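You operate a simulated robot arm through the tools that you are given. There is no shell and no other tool. Be economical: measure what you need, move in short steps, check, and stop when the job is done.

Carry out the task below with a simulated two-armed robot. There is one attempt and no reset: what you move stays moved.

Task
On the table below the hopper, fold the striped cloth in half, so that it is half as long.

The check looks at the end state, three seconds after you hand in, the way a careful person would. Anything else that was tipped, shoved, dropped, spilled or broken makes it a failure. Flat cloth is picked up by pressing the open fingertips on it (5 to 10 N) and closing them slowly along it; thin cloth reads only 2 to 8 mm in the jaws.

Robot
Two 7-joint arms with two-finger parallel grippers on one trunk, on a base that drives. Base frame: it is fixed to the floor where the robot stands at the start and does not move with it; the origin is under the middle of the robot, x ahead of it, y to its left, z up. Units: mm, degrees, N and s.
The left shoulder is at the start at [68, 200, 1109], the right one opposite. With the tool pointing down near the work surface each hand reaches from about 380 to 960 mm from the robot's upright axis, wherever it stands, measured 20 degrees to its own side. Places, roughly: table below the hopper [600, -100, 800]. Payload 3.43 kg a hand.
The TCP of each hand is the grasp point between the finger pads, 34 mm short of the fingertips. In the tool frame z runs along the fingers and y along their closing line. Largest opening 128 mm; finger width 24, thickness 12; the body of the gripper, 48 by 130 mm, starts 96 mm behind the TCP.
Orientation is that of the tool frame in the base frame, as a unit quaternion [x, y, z, w]. With the fingers straight down and closing along the base's y, the tool's x points along the base's -x, its y along +y and its z along -z.

Tools
- The arms move only by the tool play_rows. It takes "left_deltas", "right_deltas" or both (then of equal length, played together; a hand with none holds still); each is a list of rows, each a list of 3 entries, a list of its own where there are three numbers: the shift along the base's x, y, z in mm, then the turn, a rotation vector about the base's x, y, z in rad, then the gripper command, from -1 (shut) to 1 (fully open), values between in proportion. In form: [[[tx, ty, tz], [ax, ay, az], claw], ...]. A call has 1 to 10 rows; each row is the pose to reach, as a shift and turn from the pose commanded when the call began. Each row takes 0.2 s and may step no farther than 50 mm and 8.6 degrees from the row before; otherwise, or with a gripper value out of range, the whole call is refused. A pose out of reach is approached as far as the arm can. The call stops where the force on the tool passes 40 N (or 10 N more than at its start, if that is more) or the arm is blocked; 0.2 s more then pass. Each finger travels about 153 mm/s and halts on what it meets, pressing with about 36 N; the grip force reading is that of the motor and also rises with nothing between the fingers. The clock runs only during rows and for 0.2 s after the last one: add rows that repeat a pose to give the fingers time. It gives the time, the measured TCP pose, the force on the tool (base axes), the opening and the grip force at its end, in the units of the frame above (readings bear some noise).
- Cameras (640 x 400 px; columns grow to the right, rows downward): "scene" is now at [103.2, 70.5, 1343.7]; the picture's right is [-0.03, -0.99, 0.15], its down [-0.70, -0.08, -0.71] and it looks along [0.72, -0.12, -0.69] (base axes); focal length 214 px, centre (320, 200). "left" rides on the left gripper at [76, 11, -160] in its tool frame; the picture's right is [-0.15, 0.99, 0.00], its down [-0.88, -0.13, -0.46] and it looks along [-0.45, -0.07, 0.89] (tool axes); focal length 234 px, centre (320, 200). "right" rides on the right gripper at [76, -11, -160] in its tool frame; the picture's right is [0.15, 0.99, 0.00], its down [-0.88, 0.13, -0.46] and it looks along [-0.45, 0.07, 0.89] (tool axes); focal length 234 px, centre (320, 200). There is no depth. A picture from a camera that has moved, and an enlarged one, comes with that camera's place and axes in the base frame and with its lens.
- capture(camera): a new picture of that camera. The clock stands still meanwhile.
- move_column(by): slides the trunk up (or, below 0, down) by that many mm; the arms and the scene camera ride with it, the base frame stays. It gives what a move gives, with no picture.
- drive_base(legs): drives the robot by 1 to 6 legs, each [ahead, left, turn to the left] in mm, mm and degrees, along the robot's own axes; the way and the turn of a leg run together, so that a leg with both is an arc; at most 1500 mm and 180 degrees a leg. The arms and the cameras ride along, it lands a little off, and it stops where it bumps. It gives what a move gives.
- head_to(pan, tilt): turns the head with the scene camera to pan (to the left, within 86 degrees either way) and tilt (down, from -29 to 69), counted from straight ahead of the robot. It gives what a move gives.
- enlarge(camera, box): a new picture of the part [left, top, right, bottom] of that camera's present view, enlarged. The clock stands still meanwhile.
- hand_in(): hands the job in; it is judged then, once.

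Go step by step. Nothing tells you exact positions but the pictures and the camera data: compare them with the known pose of the tool, close in by small moves and look again before you grip or let go. The budget is 120 turns and 108 pictures, counting those below and the enlarged ones. Unless the task says otherwise, let go and move clear before handing in, and close with one line.

The tools are called as a command line: name --argument value ..., lists and objects as JSON in quotes. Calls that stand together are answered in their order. play_rows: Moves the arms, as the interface text tells. Its arguments: {"type":"object","properties":{"left_deltas":{"type":"array","items":{"type":"array"}},"right_deltas":{"type":"array","items":{"type":"array"}}},"required":[]} The other tools are called the same way: move_column (by) slides the trunk up or down; drive_base (legs) drives the base; head_to (pan, tilt) turns the head that bears the scene camera; capture (camera) takes a picture; enlarge (camera, box) takes an enlarged picture of a part of a camera's view; hand_in () hands the job in.

At the start:

```text
clock: 0.0
left_ee_pos: [652.8, 301.2, 1029.9]
left_ee_rot: [-0.083, 0.996, 0.01, 0.022]
left_contact_force: [0.0, 0.2, 0.0]
left_opening: 127.7
left_grip_force: 0.1
right_ee_pos: [701.6, -351.8, 1248.9]
right_ee_rot: [0.094, 0.985, -0.043, 0.138]
right_contact_force: [0.0, 0.0, 0.1]
right_opening: 128.0
right_grip_force: 0.0
trunk travel left (down, up): [-575.0, 365.0]
robot x, y, heading: [85.7, -125.0, -2.0]
head pan, tilt: [0.2, 49.2]
```

scene: 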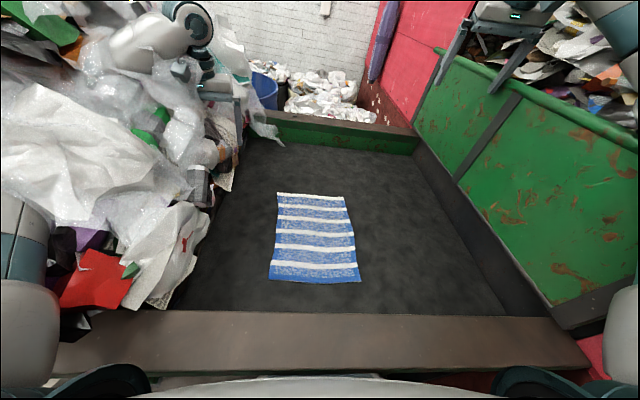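
right: 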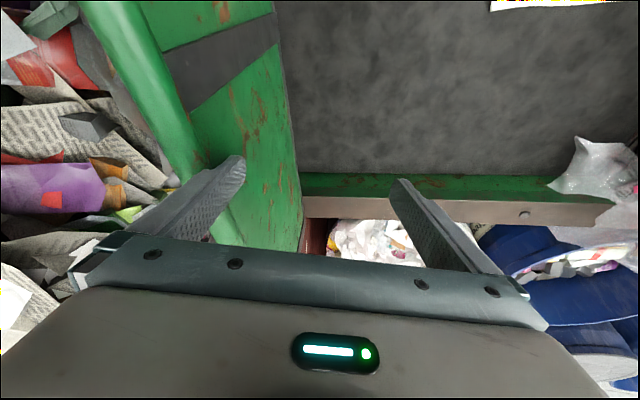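
left: 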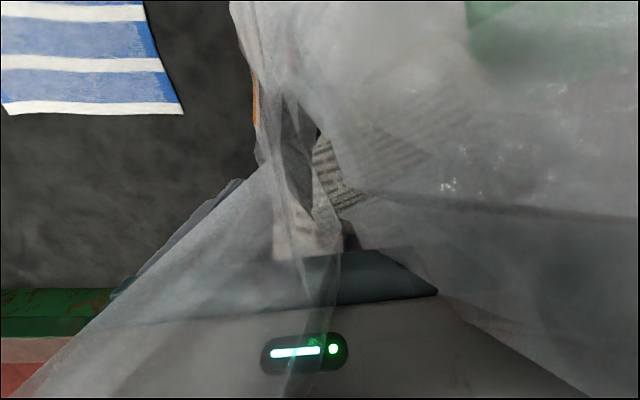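

The striped cloth lies roughly at x 330–690, y −120..130 and is longer along x. Comparing the two cameras suggests the surface is nearer z≈850. The left hand is partly hidden in film, so I'll look closer there before moving.

enlarge --camera "scene" --box '[80, 0, 320, 200]'

enlarge --camera "scene" --box '[240, 170, 400, 300]'

```text
2.00 times, centred on (200, 100) of scene
camera zoom: at [103.2, 70.5, 1343.7], right [-0.03, -0.99, 0.15], down [-0.7, -0.08, -0.71], along [0.72, -0.12, -0.69], focal length 429 px, centre (560, 400)
```

zoom: 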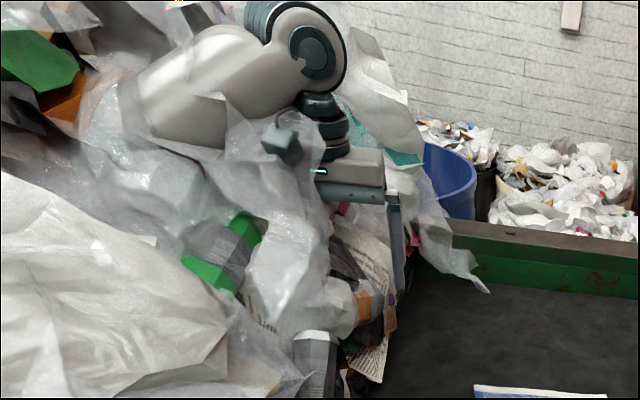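

```text
3.08 times, centred on (320, 235) of scene
camera zoom: at [103.2, 70.5, 1343.7], right [-0.03, -0.99, 0.15], down [-0.7, -0.08, -0.71], along [0.72, -0.12, -0.69], focal length 660 px, centre (320, 92)
```

zoom: 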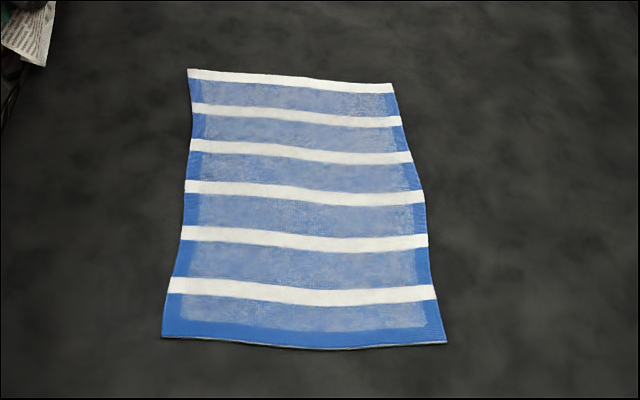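

The left hand hangs close beside the pile. I'll lift it and bring it toward the middle, and bring the right hand in, both high above the cloth.

play_rows --left_deltas '[[[0, -10, 30], [0, 0, 0], 1], [[0, -20, 60], [0, 0, 0], 1], [[0, -60, 80], [0, 0, 0], 1], [[0, -100, 80], [0, 0, 0], 1], [[0, -140, 80], [0, 0, 0], 1], [[0, -170, 80], [0, 0, 0], 1]]' --right_deltas '[[[0, 10, 0], [0, 0, 0], 1], [[0, 40, 0], [0, 0, 0], 1], [[-20, 80, -20], [0, 0, 0], 1], [[-40, 120, -40], [0, 0, 0], 1], [[-60, 150, -60], [0, 0, 0], 1], [[-80, 180, -80], [0, 0, 0], 1]]'

capture --camera "scene"

capture --camera "left"

capture --camera "right"

```text
clock: 0.2
left_ee_pos: [709.0, 301.5, 980.5]
left_ee_rot: [-0.21, 0.965, 0.152, 0.03]
left_contact_force: [0.2, 2.1, 0.2]
left_opening: 128.0
left_grip_force: 0.1
right_ee_pos: [775.0, -402.2, 1275.4]
right_ee_rot: [0.041, 0.966, 0.017, 0.255]
right_contact_force: [-55.4, 64.0, -11.2]
right_opening: 46.2
right_grip_force: 0.2
trunk travel left (down, up): [-575.0, 365.0]
robot x, y, heading: [91.7, -127.0, 0.6]
head pan, tilt: [0.2, 49.2]
stopped in row 1 (left hand): the force on the tool passed its limit (the readings are from after the stop); the commanded pose is now the measured one
```

```text
102 pictures are left
camera scene: at [107.2, 90.3, 1341.9], right [0.02, -0.99, 0.16], down [-0.7, -0.13, -0.71], along [0.72, -0.1, -0.69], focal length 214 px, centre (320, 200)
```

scene: 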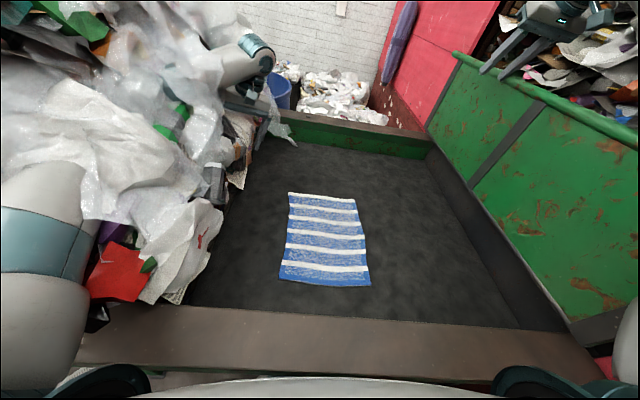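

```text
101 pictures are left
camera left: at [636.0, 232.5, 1125.9], right [-0.28, 0.91, 0.3], down [0.86, 0.1, 0.51], along [0.43, 0.39, -0.81], focal length 234 px, centre (320, 200)
```

left: 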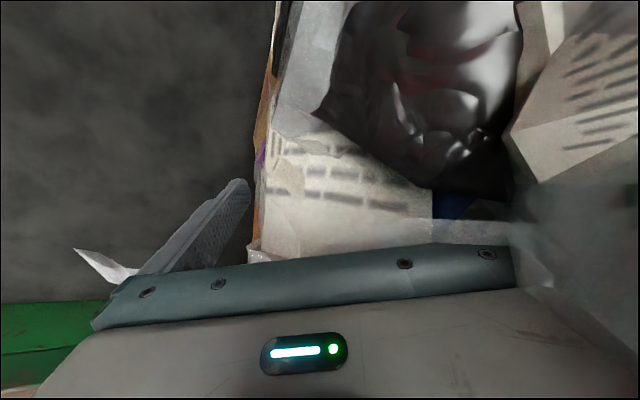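

```text
100 pictures are left
camera right: at [629.5, -408.4, 1376.3], right [-0.06, 1.0, -0.02], down [0.55, 0.05, 0.84], along [0.83, 0.04, -0.55], focal length 234 px, centre (320, 200)
```

right: 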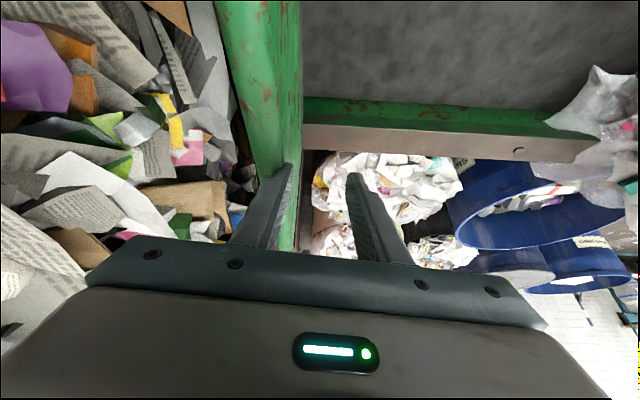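

Both hands began wedged against things (pile and hopper side) and were pushed out of contact, shifting the base a little. I'll lift the right hand straight up gently, with the gripper held as it is.

play_rows --right_deltas '[[[0, 0, 0], [0, 0, 0], -0.28], [[0, 0, 10], [0, 0, 0], -0.28], [[0, 0, 25], [0, 0, 0], -0.28], [[0, 0, 40], [0, 0, 0], -0.28]]'

capture --camera "scene"

```text
clock: 0.6
left_ee_pos: [734.0, 256.9, 943.3]
left_ee_rot: [-0.194, 0.953, 0.23, 0.035]
left_contact_force: [9.3, 2.4, 0.6]
left_opening: 127.8
left_grip_force: 0.1
right_ee_pos: [806.7, -427.6, 1302.2]
right_ee_rot: [0.029, 0.941, 0.077, 0.329]
right_contact_force: [1.7, -8.6, -5.7]
right_opening: 46.1
right_grip_force: 0.0
trunk travel left (down, up): [-575.0, 365.0]
robot x, y, heading: [90.6, -124.4, 0.0]
head pan, tilt: [0.2, 49.2]
stopped in row 1 (left hand): the arm was blocked; the commanded pose is now the measured one
```

```text
99 pictures are left
camera scene: at [110.8, 90.0, 1340.4], right [0.0, -0.99, 0.16], down [-0.7, -0.12, -0.7], along [0.71, -0.11, -0.69], focal length 214 px, centre (320, 200)
```

scene: 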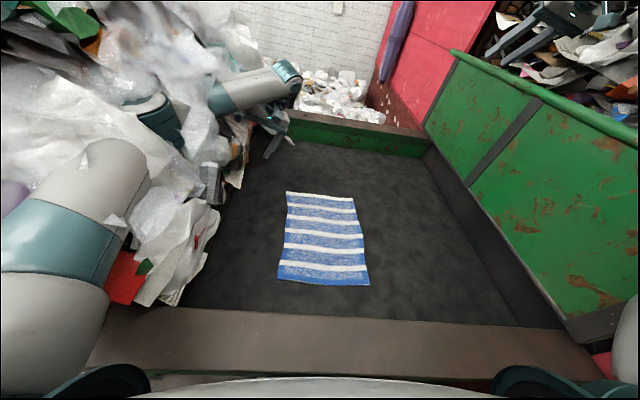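

The left arm is still being pushed out of the pile. I'll move it right/away in small steps.

play_rows --left_deltas '[[[0, -10, 0], [0, 0, 0], 1], [[0, -20, 0], [0, 0, 0], 1], [[0, -35, 10], [0, 0, 0], 1], [[0, -50, 20], [0, 0, 0], 1]]'

capture --camera "scene"

```text
clock: 0.9
left_ee_pos: [729.1, 184.6, 918.8]
left_ee_rot: [-0.121, 0.942, 0.31, 0.037]
left_contact_force: [-23.3, -20.7, 54.5]
left_opening: 117.1
left_grip_force: 0.0
right_ee_pos: [823.0, -399.9, 1343.1]
right_ee_rot: [-0.018, 0.902, 0.177, 0.393]
right_contact_force: [0.4, 0.2, 0.2]
right_opening: 46.2
right_grip_force: 0.2
trunk travel left (down, up): [-575.0, 365.0]
robot x, y, heading: [77.4, -126.5, -0.8]
head pan, tilt: [0.2, 49.2]
stopped in row 1 (left hand): the arm was blocked; the commanded pose is now the measured one
```

```text
98 pictures are left
camera scene: at [95.5, 68.0, 1341.5], right [-0.01, -0.99, 0.15], down [-0.7, -0.1, -0.71], along [0.72, -0.11, -0.69], focal length 214 px, centre (320, 200)
```

scene: 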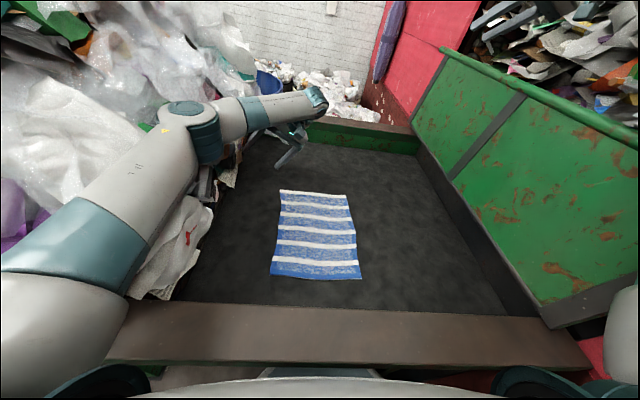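

The left arm is nearly free, with its fingertips near or on the table (about z 870). I'll raise it slowly, moving inward.

play_rows --left_deltas '[[[-5, -10, 20], [0, 0, 0], 1], [[-10, -20, 40], [0, 0, 0], 1], [[-20, -30, 70], [0, 0, 0], 1], [[-30, -40, 100], [0, 0, 0], 1]]'

capture --camera "scene"

```text
clock: 1.2
left_ee_pos: [716.2, 101.8, 885.1]
left_ee_rot: [-0.031, 0.917, 0.391, 0.074]
left_contact_force: [56.5, -38.0, 132.5]
left_opening: 7.6
left_grip_force: 0.1
right_ee_pos: [799.8, -333.3, 1377.7]
right_ee_rot: [-0.107, 0.863, 0.291, 0.399]
right_contact_force: [0.1, 1.0, 0.9]
right_opening: 45.8
right_grip_force: 0.0
trunk travel left (down, up): [-575.0, 365.0]
robot x, y, heading: [77.7, -129.2, -0.4]
head pan, tilt: [0.2, 49.2]
stopped in row 1 (left hand): the arm was blocked; the commanded pose is now the measured one
```

```text
97 pictures are left
camera scene: at [57.4, 14.8, 1345.6], right [-0.01, -0.99, 0.11], down [-0.68, -0.07, -0.73], along [0.73, -0.08, -0.67], focal length 214 px, centre (320, 200)
```

scene: 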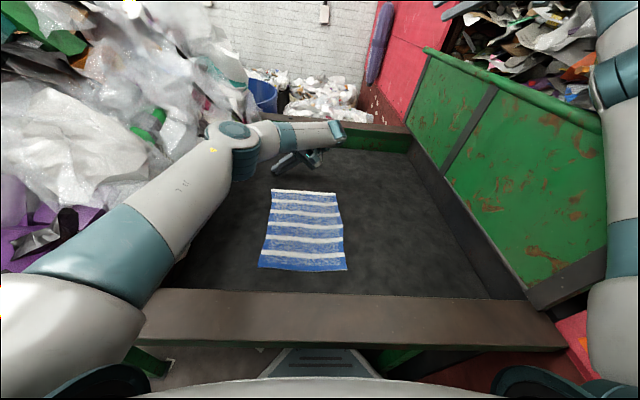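

The trunk is springing back upright now that the arms are freed, which carried the left hand onto the table. I'll raise it again.

play_rows --left_deltas '[[[0, 0, 30], [0, 0, 0], -0.8], [[0, 0, 60], [0, 0, 0], -0.8], [[0, 0, 90], [0, 0, 0], -0.8], [[0, 0, 120], [0, 0, 0], -0.8]]'

capture --camera "scene"

```text
clock: 1.6
left_ee_pos: [733.0, 63.5, 876.2]
left_ee_rot: [0.079, 0.836, 0.502, 0.205]
left_contact_force: [95.3, -46.5, 106.8]
left_opening: 0.0
left_grip_force: 0.1
right_ee_pos: [772.2, -232.8, 1313.4]
right_ee_rot: [-0.215, 0.842, 0.385, 0.31]
right_contact_force: [-0.6, 4.1, 0.1]
right_opening: 46.4
right_grip_force: 0.2
trunk travel left (down, up): [-575.0, 365.0]
robot x, y, heading: [78.4, -116.7, 2.8]
head pan, tilt: [0.2, 49.2]
stopped in row 1 (left hand): the arm was blocked; the commanded pose is now the measured one
```

```text
96 pictures are left
camera scene: at [14.7, -20.0, 1338.5], right [0.04, -1.0, 0.07], down [-0.65, -0.09, -0.75], along [0.76, -0.01, -0.65], focal length 214 px, centre (320, 200)
```

scene: 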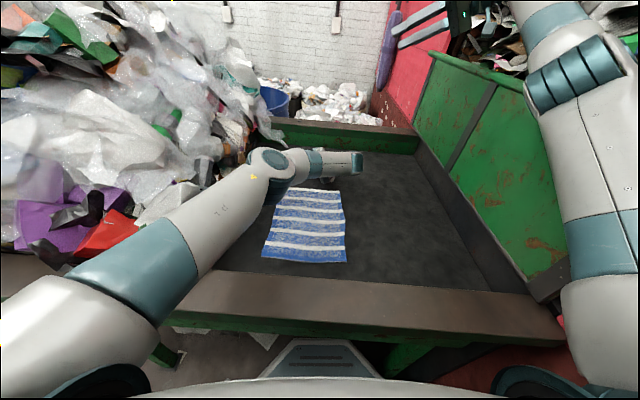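

The left hand is still pressing the table near the cloth's far edge while the body moves. I'll raise the whole trunk to take the load off.

move_column --by 120

capture --camera "scene"

```text
clock: 1.8
left_ee_pos: [728.1, 56.1, 887.7]
left_ee_rot: [0.145, 0.79, 0.545, 0.239]
left_contact_force: [145.5, -89.4, 184.3]
left_opening: 12.8
left_grip_force: 0.0
right_ee_pos: [744.1, -105.3, 1262.8]
right_ee_rot: [-0.341, 0.814, 0.41, 0.231]
right_contact_force: [0.5, -0.2, -1.5]
right_opening: 46.1
right_grip_force: 0.0
trunk travel left (down, up): [-576.0, 364.0]
robot x, y, heading: [46.9, -51.2, 8.4]
head pan, tilt: [0.2, 49.2]
stopped: the force on the tool passed its limit (the readings are from after the stop); the commanded pose is now the measured one
```

```text
95 pictures are left
camera scene: at [-3.1, -39.9, 1332.4], right [0.15, -0.99, 0.01], down [-0.65, -0.11, -0.75], along [0.74, 0.11, -0.66], focal length 214 px, centre (320, 200)
```

scene: 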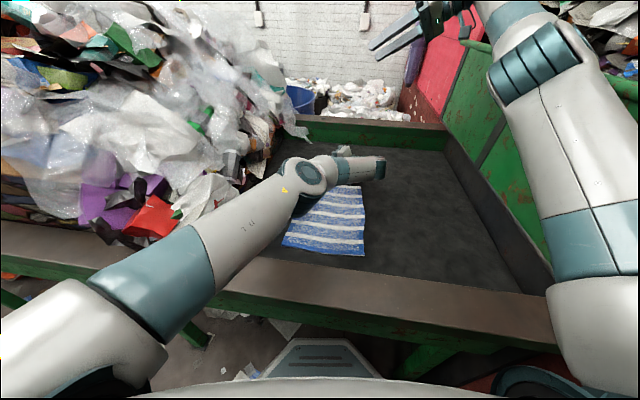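

The body is now nearly level in roll and the base is returning toward the origin. The left hand is pushed up, forward and right by contact, so I'll move it that way.

play_rows --left_deltas '[[[20, -10, 35], [0, 0, 0], -0.8], [[35, -20, 70], [0, 0, 0], -0.8], [[40, -25, 110], [0, 0, 0], -0.8], [[40, -25, 150], [0, 0, 0], -0.8]]'

capture --camera "scene"

```text
clock: 2.1
left_ee_pos: [745.7, 46.3, 894.4]
left_ee_rot: [0.218, 0.747, 0.587, 0.224]
left_contact_force: [68.5, 94.0, 193.0]
left_opening: 12.9
left_grip_force: 0.0
right_ee_pos: [730.4, -66.3, 1181.6]
right_ee_rot: [-0.39, 0.818, 0.382, 0.184]
right_contact_force: [-2.1, -4.5, 8.9]
right_opening: 46.1
right_grip_force: 0.1
trunk travel left (down, up): [-576.0, 364.0]
robot x, y, heading: [59.5, -53.7, 8.0]
head pan, tilt: [0.2, 49.2]
stopped in row 1 (left hand): the force on the tool passed its limit (the readings are from after the stop); the commanded pose is now the measured one
```

```text
94 pictures are left
camera scene: at [-10.6, -48.9, 1331.6], right [0.14, -0.99, 0.01], down [-0.64, -0.1, -0.76], along [0.75, 0.1, -0.65], focal length 214 px, centre (320, 200)
```

scene: 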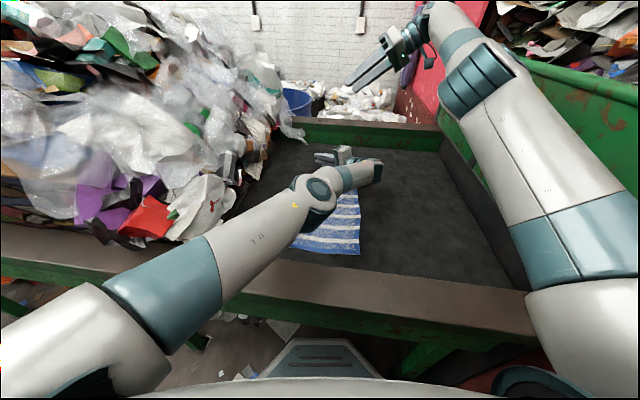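

Both arms are drifting while things settle. I'll command a hold-and-lift on both hands together to stop the drift.

play_rows --left_deltas '[[[0, 0, 45], [0, 0, 0], -0.8], [[0, 0, 90], [0, 0, 0], -0.8], [[0, 0, 130], [0, 0, 0], -0.8], [[0, 0, 150], [0, 0, 0], -0.8]]' --right_deltas '[[[10, -40, 20], [0, 0, 0], -0.28], [[20, -70, 60], [0, 0, 0], -0.28], [[20, -110, 80], [0, 0, 0], -0.28], [[20, -140, 100], [0, 0, 0], -0.28]]'

capture --camera "scene"

```text
refused: row 2 steps farther than a row can; nothing moved
```

```text
93 pictures are left
camera scene: at [-10.6, -48.9, 1331.6], right [0.14, -0.99, 0.01], down [-0.64, -0.1, -0.76], along [0.75, 0.1, -0.65], focal length 214 px, centre (320, 200)
```

scene: 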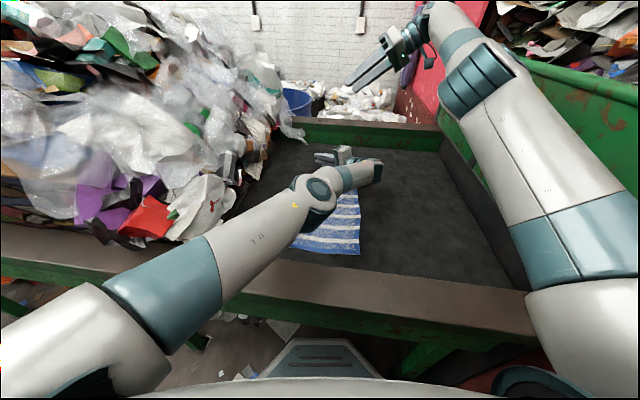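

The rows were refused because one step was too long; nothing moved. I'll send the same lift with smaller steps.

play_rows --left_deltas '[[[0, 0, 45], [0, 0, 0], -0.8], [[0, 0, 90], [0, 0, 0], -0.8], [[0, 0, 130], [0, 0, 0], -0.8], [[0, 0, 150], [0, 0, 0], -0.8]]' --right_deltas '[[[10, -30, 20], [0, 0, 0], -0.28], [[20, -60, 40], [0, 0, 0], -0.28], [[20, -90, 60], [0, 0, 0], -0.28], [[20, -120, 80], [0, 0, 0], -0.28]]'

capture --camera "scene"

```text
clock: 2.4
left_ee_pos: [770.7, 90.8, 899.7]
left_ee_rot: [0.267, 0.713, 0.616, 0.204]
left_contact_force: [-32.3, -21.2, 224.9]
left_opening: 12.8
left_grip_force: 0.2
right_ee_pos: [779.0, -118.5, 1092.6]
right_ee_rot: [-0.264, 0.858, 0.401, 0.184]
right_contact_force: [-3.3, -2.8, 3.4]
right_opening: 46.1
right_grip_force: 0.0
right hand out of reach, approached as far as the arm can: row 1
trunk travel left (down, up): [-576.0, 364.0]
robot x, y, heading: [41.1, -46.5, 7.5]
head pan, tilt: [0.2, 49.2]
stopped in row 1 (left hand): the force on the tool passed its limit (the readings are from after the stop); the commanded pose is now the measured one
```

```text
92 pictures are left
camera scene: at [-3.5, -24.7, 1332.7], right [0.13, -0.99, 0.02], down [-0.66, -0.1, -0.75], along [0.74, 0.08, -0.66], focal length 214 px, centre (320, 200)
```

scene: 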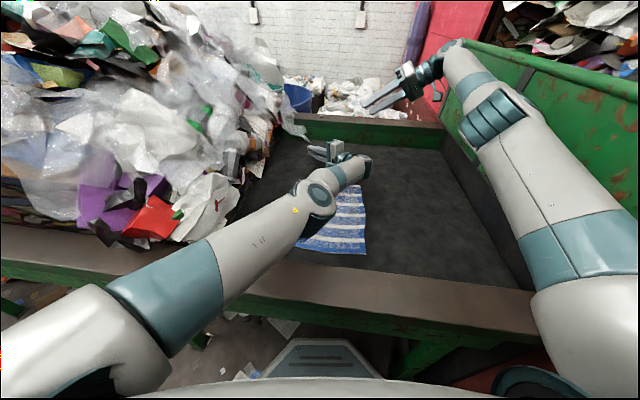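

The left gripper lies on its side on the table under load, and the right arm is sinking slowly. I'll play a few pure hold rows to see whether things settle.

play_rows --right_deltas '[[[0, 0, 0], [0, 0, 0], -0.28], [[0, 0, 0], [0, 0, 0], -0.28], [[0, 0, 0], [0, 0, 0], -0.28], [[0, 0, 0], [0, 0, 0], -0.28]]'

capture --camera "scene"

```text
clock: 2.8
left_ee_pos: [781.1, 86.5, 898.8]
left_ee_rot: [0.296, 0.703, 0.607, 0.224]
left_contact_force: [-83.2, -5.8, 227.1]
left_opening: 12.8
left_grip_force: 0.2
right_ee_pos: [729.3, -105.2, 1041.2]
right_ee_rot: [-0.314, 0.849, 0.398, 0.147]
right_contact_force: [1.7, -3.8, 1.0]
right_opening: 46.2
right_grip_force: 0.1
trunk travel left (down, up): [-576.0, 364.0]
robot x, y, heading: [30.4, -56.8, 5.2]
head pan, tilt: [0.2, 49.2]
stopped in row 1 (left hand): the arm was blocked; the commanded pose is now the measured one
```

```text
91 pictures are left
camera scene: at [-27.6, -49.6, 1330.6], right [0.09, -1.0, 0.01], down [-0.65, -0.07, -0.75], along [0.75, 0.06, -0.66], focal length 214 px, centre (320, 200)
```

scene: 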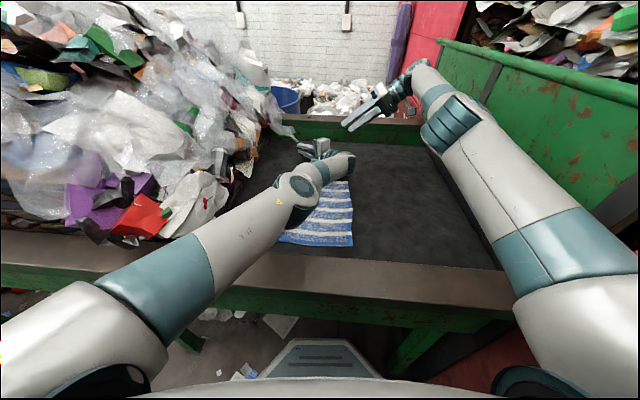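

The base is creeping back toward the origin but the body leans back, propped on the left arm. I'll repeat short upward commands for the left hand to unload it.

play_rows --left_deltas '[[[0, 0, 49], [0, 0, 0], -0.8], [[0, 0, 98], [0, 0, 0], -0.8]]'

play_rows --left_deltas '[[[0, 0, 49], [0, 0, 0], -0.8], [[0, 0, 98], [0, 0, 0], -0.8]]'

capture --camera "scene"

```text
clock: 3.1
left_ee_pos: [779.0, 208.9, 908.6]
left_ee_rot: [0.206, 0.705, 0.667, 0.124]
left_contact_force: [-199.0, 0.2, 272.2]
left_opening: 12.7
left_grip_force: 0.1
right_ee_pos: [787.8, -127.5, 896.9]
right_ee_rot: [-0.186, 0.889, 0.402, 0.119]
right_contact_force: [-13.9, -84.4, 91.2]
right_opening: 45.0
right_grip_force: 0.1
trunk travel left (down, up): [-576.0, 364.0]
robot x, y, heading: [3.4, -34.5, 6.0]
head pan, tilt: [0.2, 49.2]
stopped in row 1 (right hand): the arm was blocked; the commanded pose is now the measured one
```

```text
clock: 3.4
left_ee_pos: [794.1, 201.6, 909.7]
left_ee_rot: [0.263, 0.682, 0.664, 0.16]
left_contact_force: [-28.9, 63.2, 196.0]
left_opening: 12.8
left_grip_force: 0.0
left hand out of reach, approached as far as the arm can: row 1
right_ee_pos: [750.5, -59.9, 897.1]
right_ee_rot: [-0.267, 0.862, 0.42, 0.097]
right_contact_force: [38.4, -39.8, 77.6]
right_opening: 39.8
right_grip_force: 0.0
trunk travel left (down, up): [-576.0, 364.0]
robot x, y, heading: [-4.8, -19.9, 6.6]
head pan, tilt: [0.2, 49.2]
stopped in row 1 (left hand): the arm was blocked; the commanded pose is now the measured one
```

```text
90 pictures are left
camera scene: at [13.7, -11.9, 1322.8], right [0.11, -0.99, 0.01], down [-0.69, -0.08, -0.72], along [0.71, 0.08, -0.7], focal length 214 px, centre (320, 200)
```

scene: 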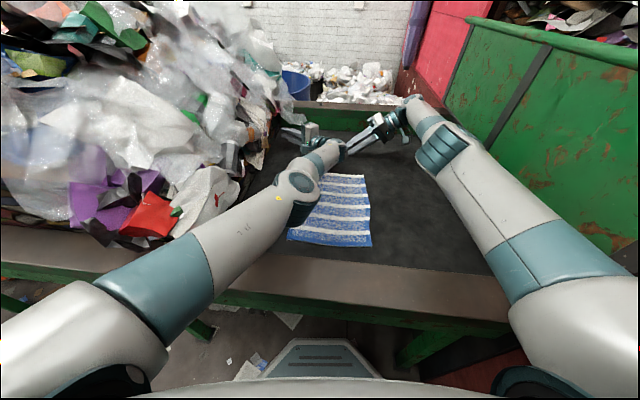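

The base is back near the origin and the body is more upright, but both arms are stretched out resting on the table beyond the cloth. I'll pull both up and back at once.

play_rows --left_deltas '[[[-10, 0, 48], [0, 0, 0], -0.8], [[-20, 0, 96], [0, 0, 0], -0.8]]' --right_deltas '[[[-10, -10, 47], [0, 0, 0], -0.3], [[-20, -20, 94], [0, 0, 0], -0.3]]'

play_rows --left_deltas '[[[-10, 0, 48], [0, 0, 0], -0.8], [[-20, 0, 96], [0, 0, 0], -0.8]]' --right_deltas '[[[-10, -10, 47], [0, 0, 0], -0.3], [[-20, -20, 94], [0, 0, 0], -0.3]]'

capture --camera "scene"

```text
clock: 3.7
left_ee_pos: [799.6, 201.1, 913.4]
left_ee_rot: [0.276, 0.672, 0.67, 0.153]
left_contact_force: [-68.7, -30.8, 162.4]
left_opening: 12.7
left_grip_force: 0.0
right_ee_pos: [743.3, -53.6, 891.0]
right_ee_rot: [-0.266, 0.857, 0.431, 0.09]
right_contact_force: [91.5, 34.6, 97.9]
right_opening: 26.7
right_grip_force: 0.1
trunk travel left (down, up): [-576.0, 364.0]
robot x, y, heading: [-3.9, -27.9, 5.7]
head pan, tilt: [0.2, 49.2]
stopped in row 1 (left hand): the force on the tool passed its limit (the readings are from after the stop); the commanded pose is now the measured one
```

```text
clock: 3.9
left_ee_pos: [805.0, 195.8, 914.3]
left_ee_rot: [0.308, 0.651, 0.677, 0.154]
left_contact_force: [85.0, 94.5, 164.1]
left_opening: 12.9
left_grip_force: 0.0
left hand out of reach, approached as far as the arm can: row 1
right_ee_pos: [742.7, -59.0, 885.8]
right_ee_rot: [-0.258, 0.857, 0.436, 0.097]
right_contact_force: [23.3, -99.4, 168.2]
right_opening: 12.9
right_grip_force: 0.1
trunk travel left (down, up): [-576.0, 364.0]
robot x, y, heading: [-3.6, -28.7, 5.8]
head pan, tilt: [0.2, 49.2]
stopped in row 1 (left hand): the force on the tool passed its limit (the readings are from after the stop); the commanded pose is now the measured one
```

```text
89 pictures are left
camera scene: at [8.7, -17.3, 1325.7], right [0.11, -0.99, 0.0], down [-0.69, -0.08, -0.72], along [0.72, 0.07, -0.69], focal length 214 px, centre (320, 200)
```

scene: 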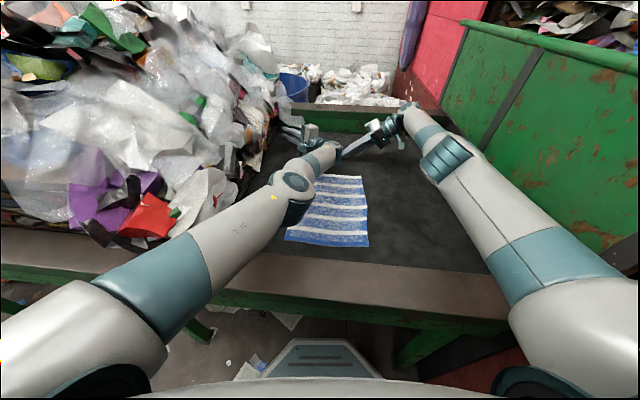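

Both arms rest with their weight on the table and each hand command trips the stop. I'll try raising the trunk in repeated small amounts.

move_column --by 60

move_column --by 60

move_column --by 60

```text
clock: 4.3
left_ee_pos: [812.3, 244.4, 918.5]
left_ee_rot: [0.27, 0.657, 0.693, 0.123]
left_contact_force: [-49.0, -21.8, 113.5]
left_opening: 14.2
left_grip_force: 1.3
right_ee_pos: [746.2, -63.8, 881.4]
right_ee_rot: [-0.233, 0.847, 0.465, 0.107]
right_contact_force: [58.4, 17.7, 140.6]
right_opening: 0.0
right_grip_force: 0.0
trunk travel left (down, up): [-580.0, 360.0]
robot x, y, heading: [2.1, -38.6, 4.2]
head pan, tilt: [0.2, 49.2]
stopped: the arm was blocked; the commanded pose is now the measured one
```

```text
clock: 4.6
left_ee_pos: [820.5, 241.1, 915.3]
left_ee_rot: [0.314, 0.645, 0.681, 0.15]
left_contact_force: [84.5, -28.6, 166.6]
left_opening: 12.7
left_grip_force: 0.1
right_ee_pos: [753.0, -67.7, 875.9]
right_ee_rot: [-0.145, 0.83, 0.529, 0.103]
right_contact_force: [-23.7, 16.0, 143.9]
right_opening: 0.2
right_grip_force: 0.1
trunk travel left (down, up): [-584.0, 356.0]
robot x, y, heading: [3.3, -29.0, 5.2]
head pan, tilt: [0.2, 49.2]
stopped: the arm was blocked; the commanded pose is now the measured one
```

```text
clock: 4.9
left_ee_pos: [820.3, 243.8, 916.8]
left_ee_rot: [0.283, 0.651, 0.692, 0.134]
left_contact_force: [-144.6, -64.9, 109.5]
left_opening: 14.1
left_grip_force: 0.6
right_ee_pos: [731.9, -73.1, 881.3]
right_ee_rot: [-0.157, 0.811, 0.552, 0.114]
right_contact_force: [59.4, 40.0, 72.4]
right_opening: 14.3
right_grip_force: 0.2
trunk travel left (down, up): [-587.0, 353.0]
robot x, y, heading: [-3.8, -47.1, 2.0]
head pan, tilt: [0.2, 49.2]
stopped: the arm was blocked; the commanded pose is now the measured one
```

The column gains about 4 mm per try, and the load is falling. I'll check the picture and the left camera.

capture --camera "scene"

capture --camera "right"

capture --camera "left"

```text
88 pictures are left
camera scene: at [10.9, -23.4, 1332.9], right [0.04, -1.0, 0.02], down [-0.69, -0.04, -0.72], along [0.72, 0.01, -0.7], focal length 214 px, centre (320, 200)
```

scene: 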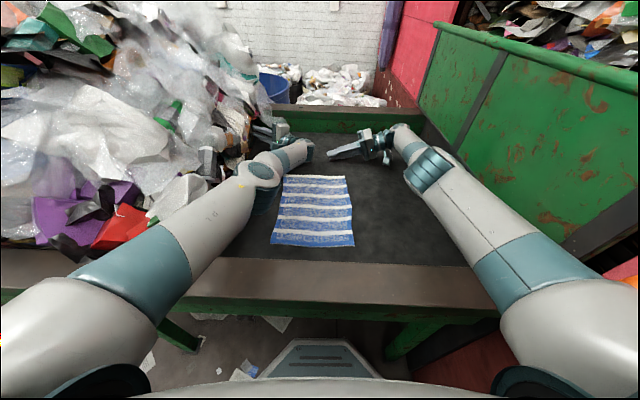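

```text
87 pictures are left
camera right: at [664.9, -234.1, 903.2], right [-0.51, 0.32, 0.8], down [0.76, -0.27, 0.59], along [0.4, 0.91, -0.1], focal length 234 px, centre (320, 200)
```

right: 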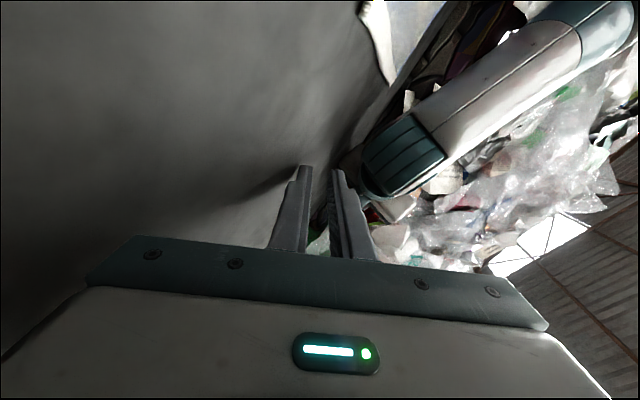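

```text
86 pictures are left
camera left: at [671.7, 153.5, 946.6], right [0.3, -0.2, 0.93], down [0.43, -0.85, -0.32], along [0.85, 0.49, -0.17], focal length 234 px, centre (320, 200)
```

left: 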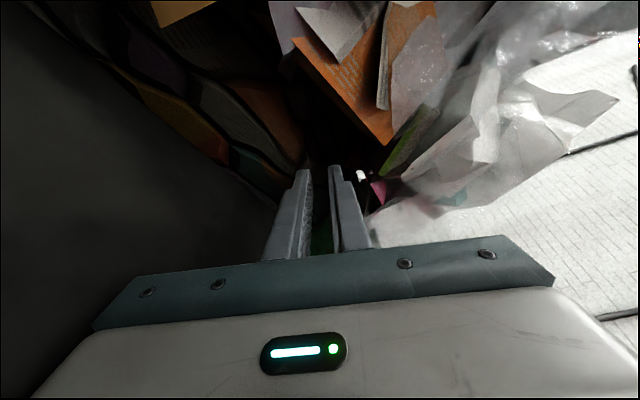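

The cloth is still flat and undisturbed; both grippers lie sideways beyond it. I'll keep repeating short lifts of both arms together.

play_rows --left_deltas '[[[0, -10, 48], [0, 0, 0], -0.8]]' --right_deltas '[[[0, -5, 49], [0, 0, 0], -0.8]]'

play_rows --left_deltas '[[[0, -10, 48], [0, 0, 0], -0.8]]' --right_deltas '[[[0, -5, 49], [0, 0, 0], -0.8]]'

play_rows --left_deltas '[[[0, -10, 48], [0, 0, 0], -0.8]]' --right_deltas '[[[0, -5, 49], [0, 0, 0], -0.8]]'

play_rows --left_deltas '[[[0, -10, 48], [0, 0, 0], -0.8]]' --right_deltas '[[[0, -5, 49], [0, 0, 0], -0.8]]'

capture --camera "scene"

```text
clock: 5.2
left_ee_pos: [839.3, 244.1, 917.7]
left_ee_rot: [0.29, 0.647, 0.692, 0.136]
left_contact_force: [6.2, -11.6, 145.5]
left_opening: 12.5
left_grip_force: 0.0
left hand out of reach, approached as far as the arm can: row 1
right_ee_pos: [699.4, -40.8, 897.5]
right_ee_rot: [-0.246, 0.792, 0.554, 0.074]
right_contact_force: [0.5, -1.8, 0.0]
right_opening: 13.1
right_grip_force: 0.1
trunk travel left (down, up): [-587.0, 353.0]
robot x, y, heading: [-17.6, -44.3, 0.5]
head pan, tilt: [0.2, 49.2]
stopped in row 1 (left hand): the arm was blocked; the commanded pose is now the measured one
```

```text
clock: 5.6
left_ee_pos: [846.5, 242.1, 916.3]
left_ee_rot: [0.315, 0.639, 0.691, 0.123]
left_contact_force: [-93.0, -52.6, 167.0]
left_opening: 12.9
left_grip_force: 0.1
right_ee_pos: [688.3, -16.5, 903.6]
right_ee_rot: [-0.288, 0.785, 0.548, 0.041]
right_contact_force: [1.5, -0.4, 0.5]
right_opening: 12.8
right_grip_force: 0.0
trunk travel left (down, up): [-587.0, 353.0]
robot x, y, heading: [-18.9, -42.0, 1.6]
head pan, tilt: [0.2, 49.2]
stopped in row 1 (right hand): the force on the tool passed its limit (the readings are from after the stop); the commanded pose is now the measured one
```

```text
clock: 5.9
left_ee_pos: [854.3, 242.5, 916.1]
left_ee_rot: [0.337, 0.635, 0.684, 0.12]
left_contact_force: [-93.8, -57.6, 160.0]
left_opening: 13.1
left_grip_force: 0.0
right_ee_pos: [679.8, -5.1, 891.9]
right_ee_rot: [-0.32, 0.781, 0.536, 0.028]
right_contact_force: [-1.1, 1.0, 1.8]
right_opening: 12.7
right_grip_force: 0.2
trunk travel left (down, up): [-587.0, 353.0]
robot x, y, heading: [-24.1, -33.6, 1.9]
head pan, tilt: [0.2, 49.2]
stopped in row 1 (right hand): the force on the tool passed its limit (the readings are from after the stop); the commanded pose is now the measured one
```

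```text
clock: 6.3
left_ee_pos: [874.3, 241.5, 911.4]
left_ee_rot: [0.356, 0.636, 0.675, 0.114]
left_contact_force: [-142.0, -44.1, 163.1]
left_opening: 12.7
left_grip_force: 0.1
right_ee_pos: [691.9, 6.0, 902.7]
right_ee_rot: [-0.356, 0.77, 0.529, 0.011]
right_contact_force: [0.5, 0.0, 2.2]
right_opening: 12.8
right_grip_force: 0.1
trunk travel left (down, up): [-587.0, 353.0]
robot x, y, heading: [-31.1, -29.5, 2.7]
head pan, tilt: [0.2, 49.2]
stopped in row 1 (right hand): the force on the tool passed its limit (the readings are from after the stop); the commanded pose is now the measured one
```

```text
85 pictures are left
camera scene: at [60.4, -28.2, 1318.9], right [0.05, -1.0, 0.0], down [-0.74, -0.04, -0.68], along [0.68, 0.04, -0.74], focal length 214 px, centre (320, 200)
```

scene: 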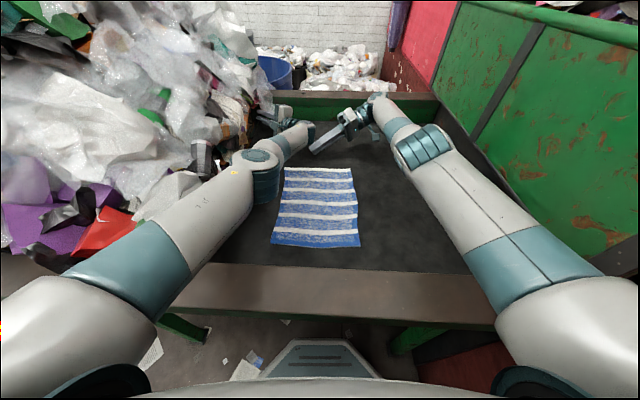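

The body is now almost upright and the right hand is free. I'll lift the right up and away, and pull the left back and up.

play_rows --left_deltas '[[[-30, -10, 35], [0, 0, 0], -0.8]]' --right_deltas '[[[0, -25, 40], [0, 0, 0], -0.8]]'

play_rows --left_deltas '[[[-30, -10, 35], [0, 0, 0], -0.8]]' --right_deltas '[[[0, -25, 40], [0, 0, 0], -0.8]]'

play_rows --left_deltas '[[[-30, -10, 35], [0, 0, 0], -0.8]]' --right_deltas '[[[0, -25, 40], [0, 0, 0], -0.8]]'

capture --camera "scene"

```text
clock: 6.7
left_ee_pos: [874.0, 243.8, 909.5]
left_ee_rot: [0.36, 0.648, 0.662, 0.109]
left_contact_force: [33.7, 12.3, 44.8]
left_opening: 12.8
left_grip_force: 0.1
right_ee_pos: [723.8, -19.5, 928.0]
right_ee_rot: [-0.349, 0.775, 0.527, 0.005]
right_contact_force: [0.5, 1.5, 0.6]
right_opening: 12.9
right_grip_force: 0.1
trunk travel left (down, up): [-587.0, 353.0]
robot x, y, heading: [-20.4, -32.7, 2.4]
head pan, tilt: [0.2, 49.2]
```

```text
clock: 7.1
left_ee_pos: [844.8, 229.0, 926.6]
left_ee_rot: [0.371, 0.649, 0.656, 0.104]
left_contact_force: [-0.2, -0.3, -0.4]
left_opening: 12.9
left_grip_force: 0.1
right_ee_pos: [725.8, -41.4, 964.8]
right_ee_rot: [-0.349, 0.774, 0.528, 0.002]
right_contact_force: [0.4, 0.3, 0.3]
right_opening: 12.6
right_grip_force: 0.1
trunk travel left (down, up): [-587.0, 353.0]
robot x, y, heading: [-23.2, -32.1, 2.4]
head pan, tilt: [0.2, 49.2]
```

```text
clock: 7.5
left_ee_pos: [814.9, 218.8, 964.0]
left_ee_rot: [0.372, 0.648, 0.656, 0.105]
left_contact_force: [0.5, -0.6, 0.5]
left_opening: 12.6
left_grip_force: 0.1
right_ee_pos: [726.2, -66.3, 1007.4]
right_ee_rot: [-0.348, 0.774, 0.529, 0.002]
right_contact_force: [0.2, 0.1, 0.1]
right_opening: 12.7
right_grip_force: 0.0
trunk travel left (down, up): [-587.0, 353.0]
robot x, y, heading: [-24.0, -36.2, 2.6]
head pan, tilt: [0.2, 49.2]
```

```text
84 pictures are left
camera scene: at [106.5, -17.0, 1314.9], right [0.05, -1.0, 0.01], down [-0.76, -0.04, -0.65], along [0.65, 0.02, -0.76], focal length 214 px, centre (320, 200)
```

scene: 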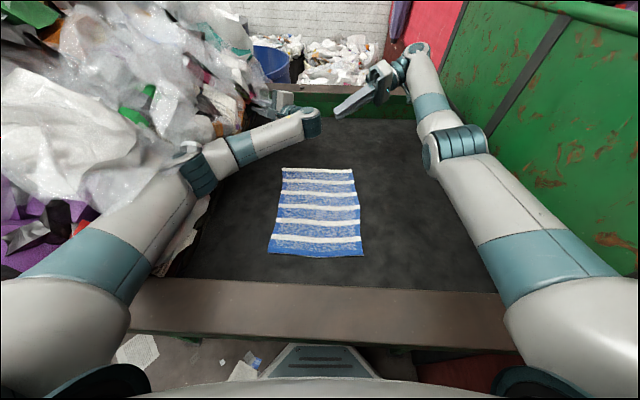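

Both arms are free, the robot stands upright, and the cloth still lies flat at about x 340–690, y −120..135. Now I'll turn both hands to point straight down, high above the table and apart from each other.

play_rows --left_deltas '[[[-8, 0, 8], [-0.1248, 0.02, 0.0708], -0.8], [[-16, 0, 16], [-0.2496, 0.04, 0.1416], -0.8], [[-24, 0, 24], [-0.3744, 0.06, 0.2124], -0.8], [[-32, 0, 32], [-0.4992, 0.08, 0.2832], -0.8], [[-40, 0, 40], [-0.624, 0.1, 0.354], -0.8], [[-48, -10, 48], [-0.7488, 0.12, 0.4248], -0.8], [[-56, -20, 56], [-0.8736, 0.14, 0.4956], -0.8], [[-64, -30, 64], [-0.9984, 0.16, 0.5664], -0.8], [[-72, -40, 72], [-1.1232, 0.18, 0.6372], -0.8], [[-80, -50, 80], [-1.248, 0.2, 0.708], -0.8]]' --right_deltas '[[[0, -12, 5], [-0.1145, 0, -0.0754], -0.8], [[0, -24, 10], [-0.229, 0.001, -0.1508], -0.8], [[0, -36, 15], [-0.3435, 0.001, -0.2262], -0.8], [[0, -48, 20], [-0.458, 0.002, -0.3016], -0.8], [[0, -60, 25], [-0.5725, 0.002, -0.377], -0.8], [[0, -70, 30], [-0.687, 0.002, -0.4524], -0.8], [[0, -75, 35], [-0.8015, 0.003, -0.5278], -0.8], [[0, -80, 40], [-0.916, 0.003, -0.6032], -0.8], [[0, -80, 45], [-1.0305, 0.004, -0.6786], -0.8], [[0, -80, 45], [-1.145, 0.004, -0.754], -0.8]]'

capture --camera "scene"

```text
clock: 9.7
left_ee_pos: [752.4, 176.0, 1044.1]
left_ee_rot: [0.071, 0.99, 0.118, 0.015]
left_contact_force: [-0.1, 0.0, -0.1]
left_opening: 12.8
left_grip_force: 0.1
left hand out of reach, approached as far as the arm can: row 9, 10
right_ee_pos: [724.1, -146.2, 1052.8]
right_ee_rot: [0.001, 1.0, -0.006, 0.003]
right_contact_force: [-0.5, -0.5, -0.3]
right_opening: 12.8
right_grip_force: 0.1
trunk travel left (down, up): [-587.0, 353.0]
robot x, y, heading: [-24.9, -37.6, 2.2]
head pan, tilt: [0.2, 49.2]
```

```text
83 pictures are left
camera scene: at [105.7, -12.6, 1315.3], right [0.04, -1.0, 0.01], down [-0.76, -0.04, -0.65], along [0.65, 0.02, -0.76], focal length 214 px, centre (320, 200)
```

scene: 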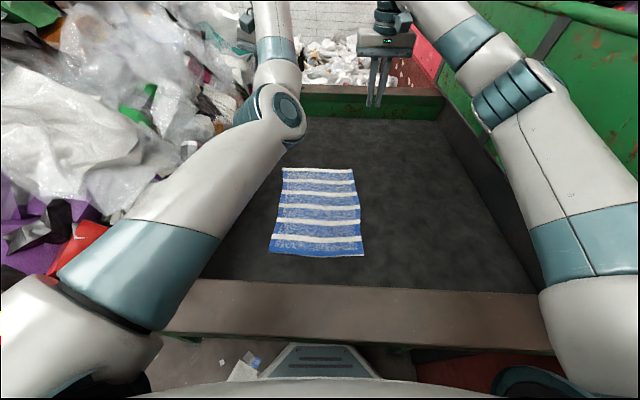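

The right hand points straight down; the left is nearly there but at its reach limit. I'll bring it closer and finish the turn.

play_rows --left_deltas '[[[-25, -10, 0], [-0.06, 0.007, 0.035], -0.8], [[-50, -20, 0], [-0.12, 0.015, 0.07], -0.8], [[-75, -30, 0], [-0.18, 0.022, 0.105], -0.8], [[-100, -40, 0], [-0.236, 0.03, 0.142], -0.8], [[-130, -60, 0], [-0.236, 0.03, 0.142], -0.8]]' --right_deltas '[[[-25, 0, 0], [0, 0, 0], -0.8], [[-50, 0, 0], [0, 0, 0], -0.8], [[-75, 0, 0], [0, 0, 0], -0.8], [[-100, 0, 0], [0, 0, 0], -0.8], [[-100, 0, 0], [0, 0, 0], -0.8]]'

capture --camera "scene"

```text
clock: 10.9
left_ee_pos: [740.5, 186.1, 1062.0]
left_ee_rot: [-0.011, 1.0, -0.003, 0.001]
left_contact_force: [0.0, 0.5, -0.3]
left_opening: 12.4
left_grip_force: 0.1
left hand out of reach, approached as far as the arm can: row 1, 2, 3, 4, 5
right_ee_pos: [622.3, -107.7, 1049.9]
right_ee_rot: [-0.021, 1.0, -0.01, 0.0]
right_contact_force: [0.4, 0.3, 1.3]
right_opening: 12.8
right_grip_force: 0.1
trunk travel left (down, up): [-587.0, 353.0]
robot x, y, heading: [-25.1, -36.9, 3.5]
head pan, tilt: [0.2, 49.2]
```

```text
82 pictures are left
camera scene: at [104.3, 3.1, 1313.7], right [0.07, -1.0, 0.02], down [-0.76, -0.06, -0.65], along [0.65, 0.03, -0.76], focal length 214 px, centre (320, 200)
```

scene: 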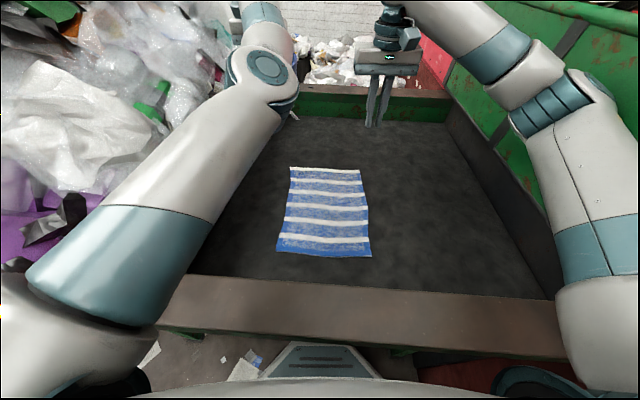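

The left arm is in an awkward elbow-low posture that limits it. I'll try raising it and drawing it back to let the elbow come up.

play_rows --left_deltas '[[[0, 0, 40], [0, 0, 0], -0.8], [[0, 0, 80], [0, 0, 0], -0.8], [[0, 0, 120], [0, 0, 0], -0.8], [[0, 0, 160], [0, 0, 0], -0.8], [[-30, 0, 180], [0, 0, 0], -0.8], [[-60, 0, 200], [0, 0, 0], -0.8], [[-90, 0, 200], [0, 0, 0], -0.8], [[-120, 0, 200], [0, 0, 0], -0.8]]'

head_to --pan 25 --tilt 25

capture --camera "scene"

```text
clock: 12.7
left_ee_pos: [641.5, 204.2, 1103.2]
left_ee_rot: [-0.032, 0.99, -0.01, -0.133]
left_contact_force: [0.1, -0.2, -0.4]
left_opening: 12.7
left_grip_force: 0.1
left hand out of reach, approached as far as the arm can: row 3, 4, 5
right_ee_pos: [623.4, -103.4, 1054.4]
right_ee_rot: [-0.03, 1.0, -0.006, 0.002]
right_contact_force: [0.5, 0.7, 0.3]
right_opening: 12.8
right_grip_force: 0.1
trunk travel left (down, up): [-587.0, 353.0]
robot x, y, heading: [-22.0, -32.3, 4.2]
head pan, tilt: [0.2, 49.2]
stopped in row 8 (left hand): the arm was blocked; the commanded pose is now the measured one
```

```text
clock: 13.6
left_ee_pos: [642.2, 202.6, 1100.1]
left_ee_rot: [-0.029, 0.991, -0.011, -0.133]
left_contact_force: [-0.3, 0.8, 0.6]
left_opening: 12.8
left_grip_force: 0.0
right_ee_pos: [624.1, -104.5, 1054.2]
right_ee_rot: [-0.029, 1.0, -0.007, 0.004]
right_contact_force: [1.1, 0.3, -0.3]
right_opening: 12.7
right_grip_force: 0.1
trunk travel left (down, up): [-587.0, 353.0]
robot x, y, heading: [-24.6, -37.2, 4.1]
head pan, tilt: [25.0, 25.0]
```

```text
81 pictures are left
camera scene: at [107.8, 36.3, 1351.3], right [0.49, -0.87, 0.02], down [-0.37, -0.22, -0.9], along [0.79, 0.43, -0.43], focal length 214 px, centre (320, 200)
```

scene: 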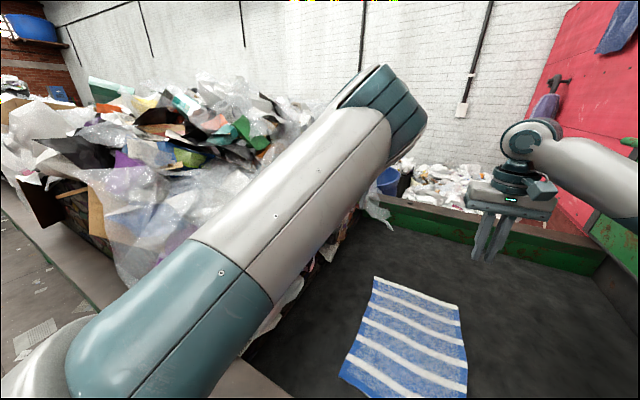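

The left elbow has come up into a better posture. I'll straighten the hand and move it inward and down a little, and point the head back at the table.

play_rows --left_deltas '[[[0, -5, 0], [0.005, -0.066, -0.015], -0.8], [[0, -20, 0], [0.01, -0.133, -0.03], -0.8], [[0, -40, 0], [0.015, -0.2, -0.045], -0.8], [[0, -60, -10], [0.02, -0.266, -0.06], -0.8], [[0, -75, -20], [0.02, -0.266, -0.06], -0.8]]'

head_to --pan 0 --tilt 40

capture --camera "scene"

```text
clock: 14.8
left_ee_pos: [695.8, 184.5, 1075.4]
left_ee_rot: [-0.016, 1.0, -0.009, -0.02]
left_contact_force: [0.5, 1.0, 0.2]
left_opening: 12.9
left_grip_force: 0.0
left hand out of reach, approached as far as the arm can: row 2, 3, 4, 5
right_ee_pos: [624.4, -104.0, 1055.3]
right_ee_rot: [-0.029, 1.0, -0.007, 0.003]
right_contact_force: [-0.2, 0.1, 0.2]
right_opening: 13.1
right_grip_force: 0.0
trunk travel left (down, up): [-587.0, 353.0]
robot x, y, heading: [-21.7, -35.3, 4.0]
head pan, tilt: [25.0, 25.0]
```

```text
clock: 15.7
left_ee_pos: [695.7, 185.9, 1079.7]
left_ee_rot: [-0.016, 1.0, -0.01, -0.016]
left_contact_force: [0.0, -0.2, 0.6]
left_opening: 12.9
left_grip_force: 0.0
right_ee_pos: [624.2, -104.7, 1054.2]
right_ee_rot: [-0.028, 1.0, -0.007, 0.002]
right_contact_force: [-0.3, 0.2, -0.1]
right_opening: 12.9
right_grip_force: 0.1
trunk travel left (down, up): [-587.0, 353.0]
robot x, y, heading: [-24.9, -34.3, 4.1]
head pan, tilt: [0.0, 40.0]
```

```text
80 pictures are left
camera scene: at [112.3, -2.6, 1328.6], right [0.07, -1.0, 0.02], down [-0.64, -0.06, -0.77], along [0.77, 0.05, -0.64], focal length 214 px, centre (320, 200)
```

scene: 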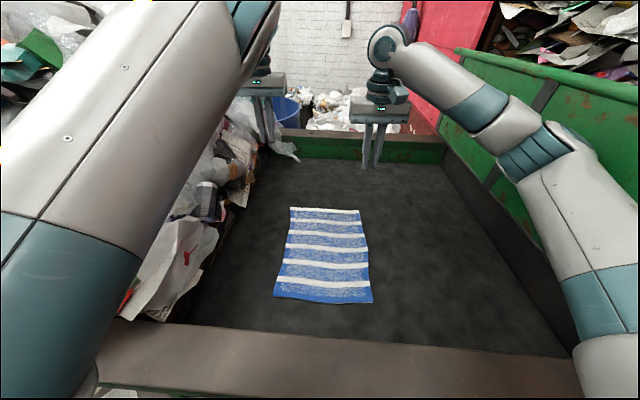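

Both hands now point down. The left needs to come inward; I'll try that while lowering it, since lower hands reach closer in.

play_rows --left_deltas '[[[0, -10, -20], [0, 0, 0], -0.8], [[0, -25, -40], [0, 0, 0], -0.8], [[0, -40, -60], [0, 0, 0], -0.8], [[0, -55, -80], [0, 0, 0], -0.8], [[0, -70, -80], [0, 0, 0], -0.8], [[0, -70, -80], [0, 0, 0], -0.8]]'

capture --camera "scene"

```text
clock: 17.1
left_ee_pos: [743.9, 107.6, 1029.6]
left_ee_rot: [-0.002, 1.0, -0.001, -0.001]
left_contact_force: [-0.5, 0.4, 1.0]
left_opening: 12.8
left_grip_force: 0.1
left hand out of reach, approached as far as the arm can: row 1, 2, 3, 4, 5, 6
right_ee_pos: [624.9, -106.0, 1055.7]
right_ee_rot: [-0.029, 1.0, -0.007, 0.003]
right_contact_force: [0.5, 0.4, -0.3]
right_opening: 13.1
right_grip_force: 0.1
trunk travel left (down, up): [-587.0, 353.0]
robot x, y, heading: [-19.7, -38.6, 4.3]
head pan, tilt: [0.0, 40.0]
```

```text
79 pictures are left
camera scene: at [112.4, -2.6, 1328.4], right [0.07, -1.0, 0.02], down [-0.64, -0.06, -0.77], along [0.76, 0.04, -0.64], focal length 214 px, centre (320, 200)
```

scene: 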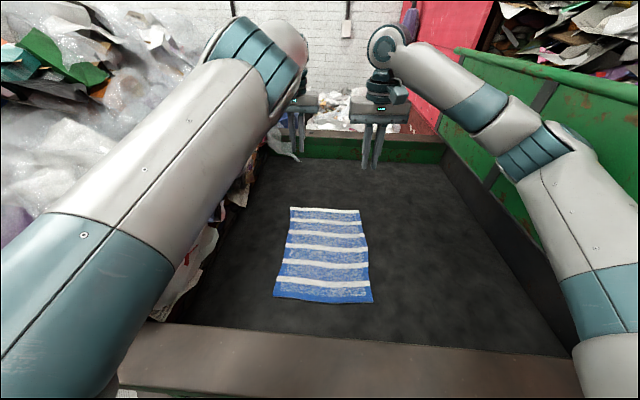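

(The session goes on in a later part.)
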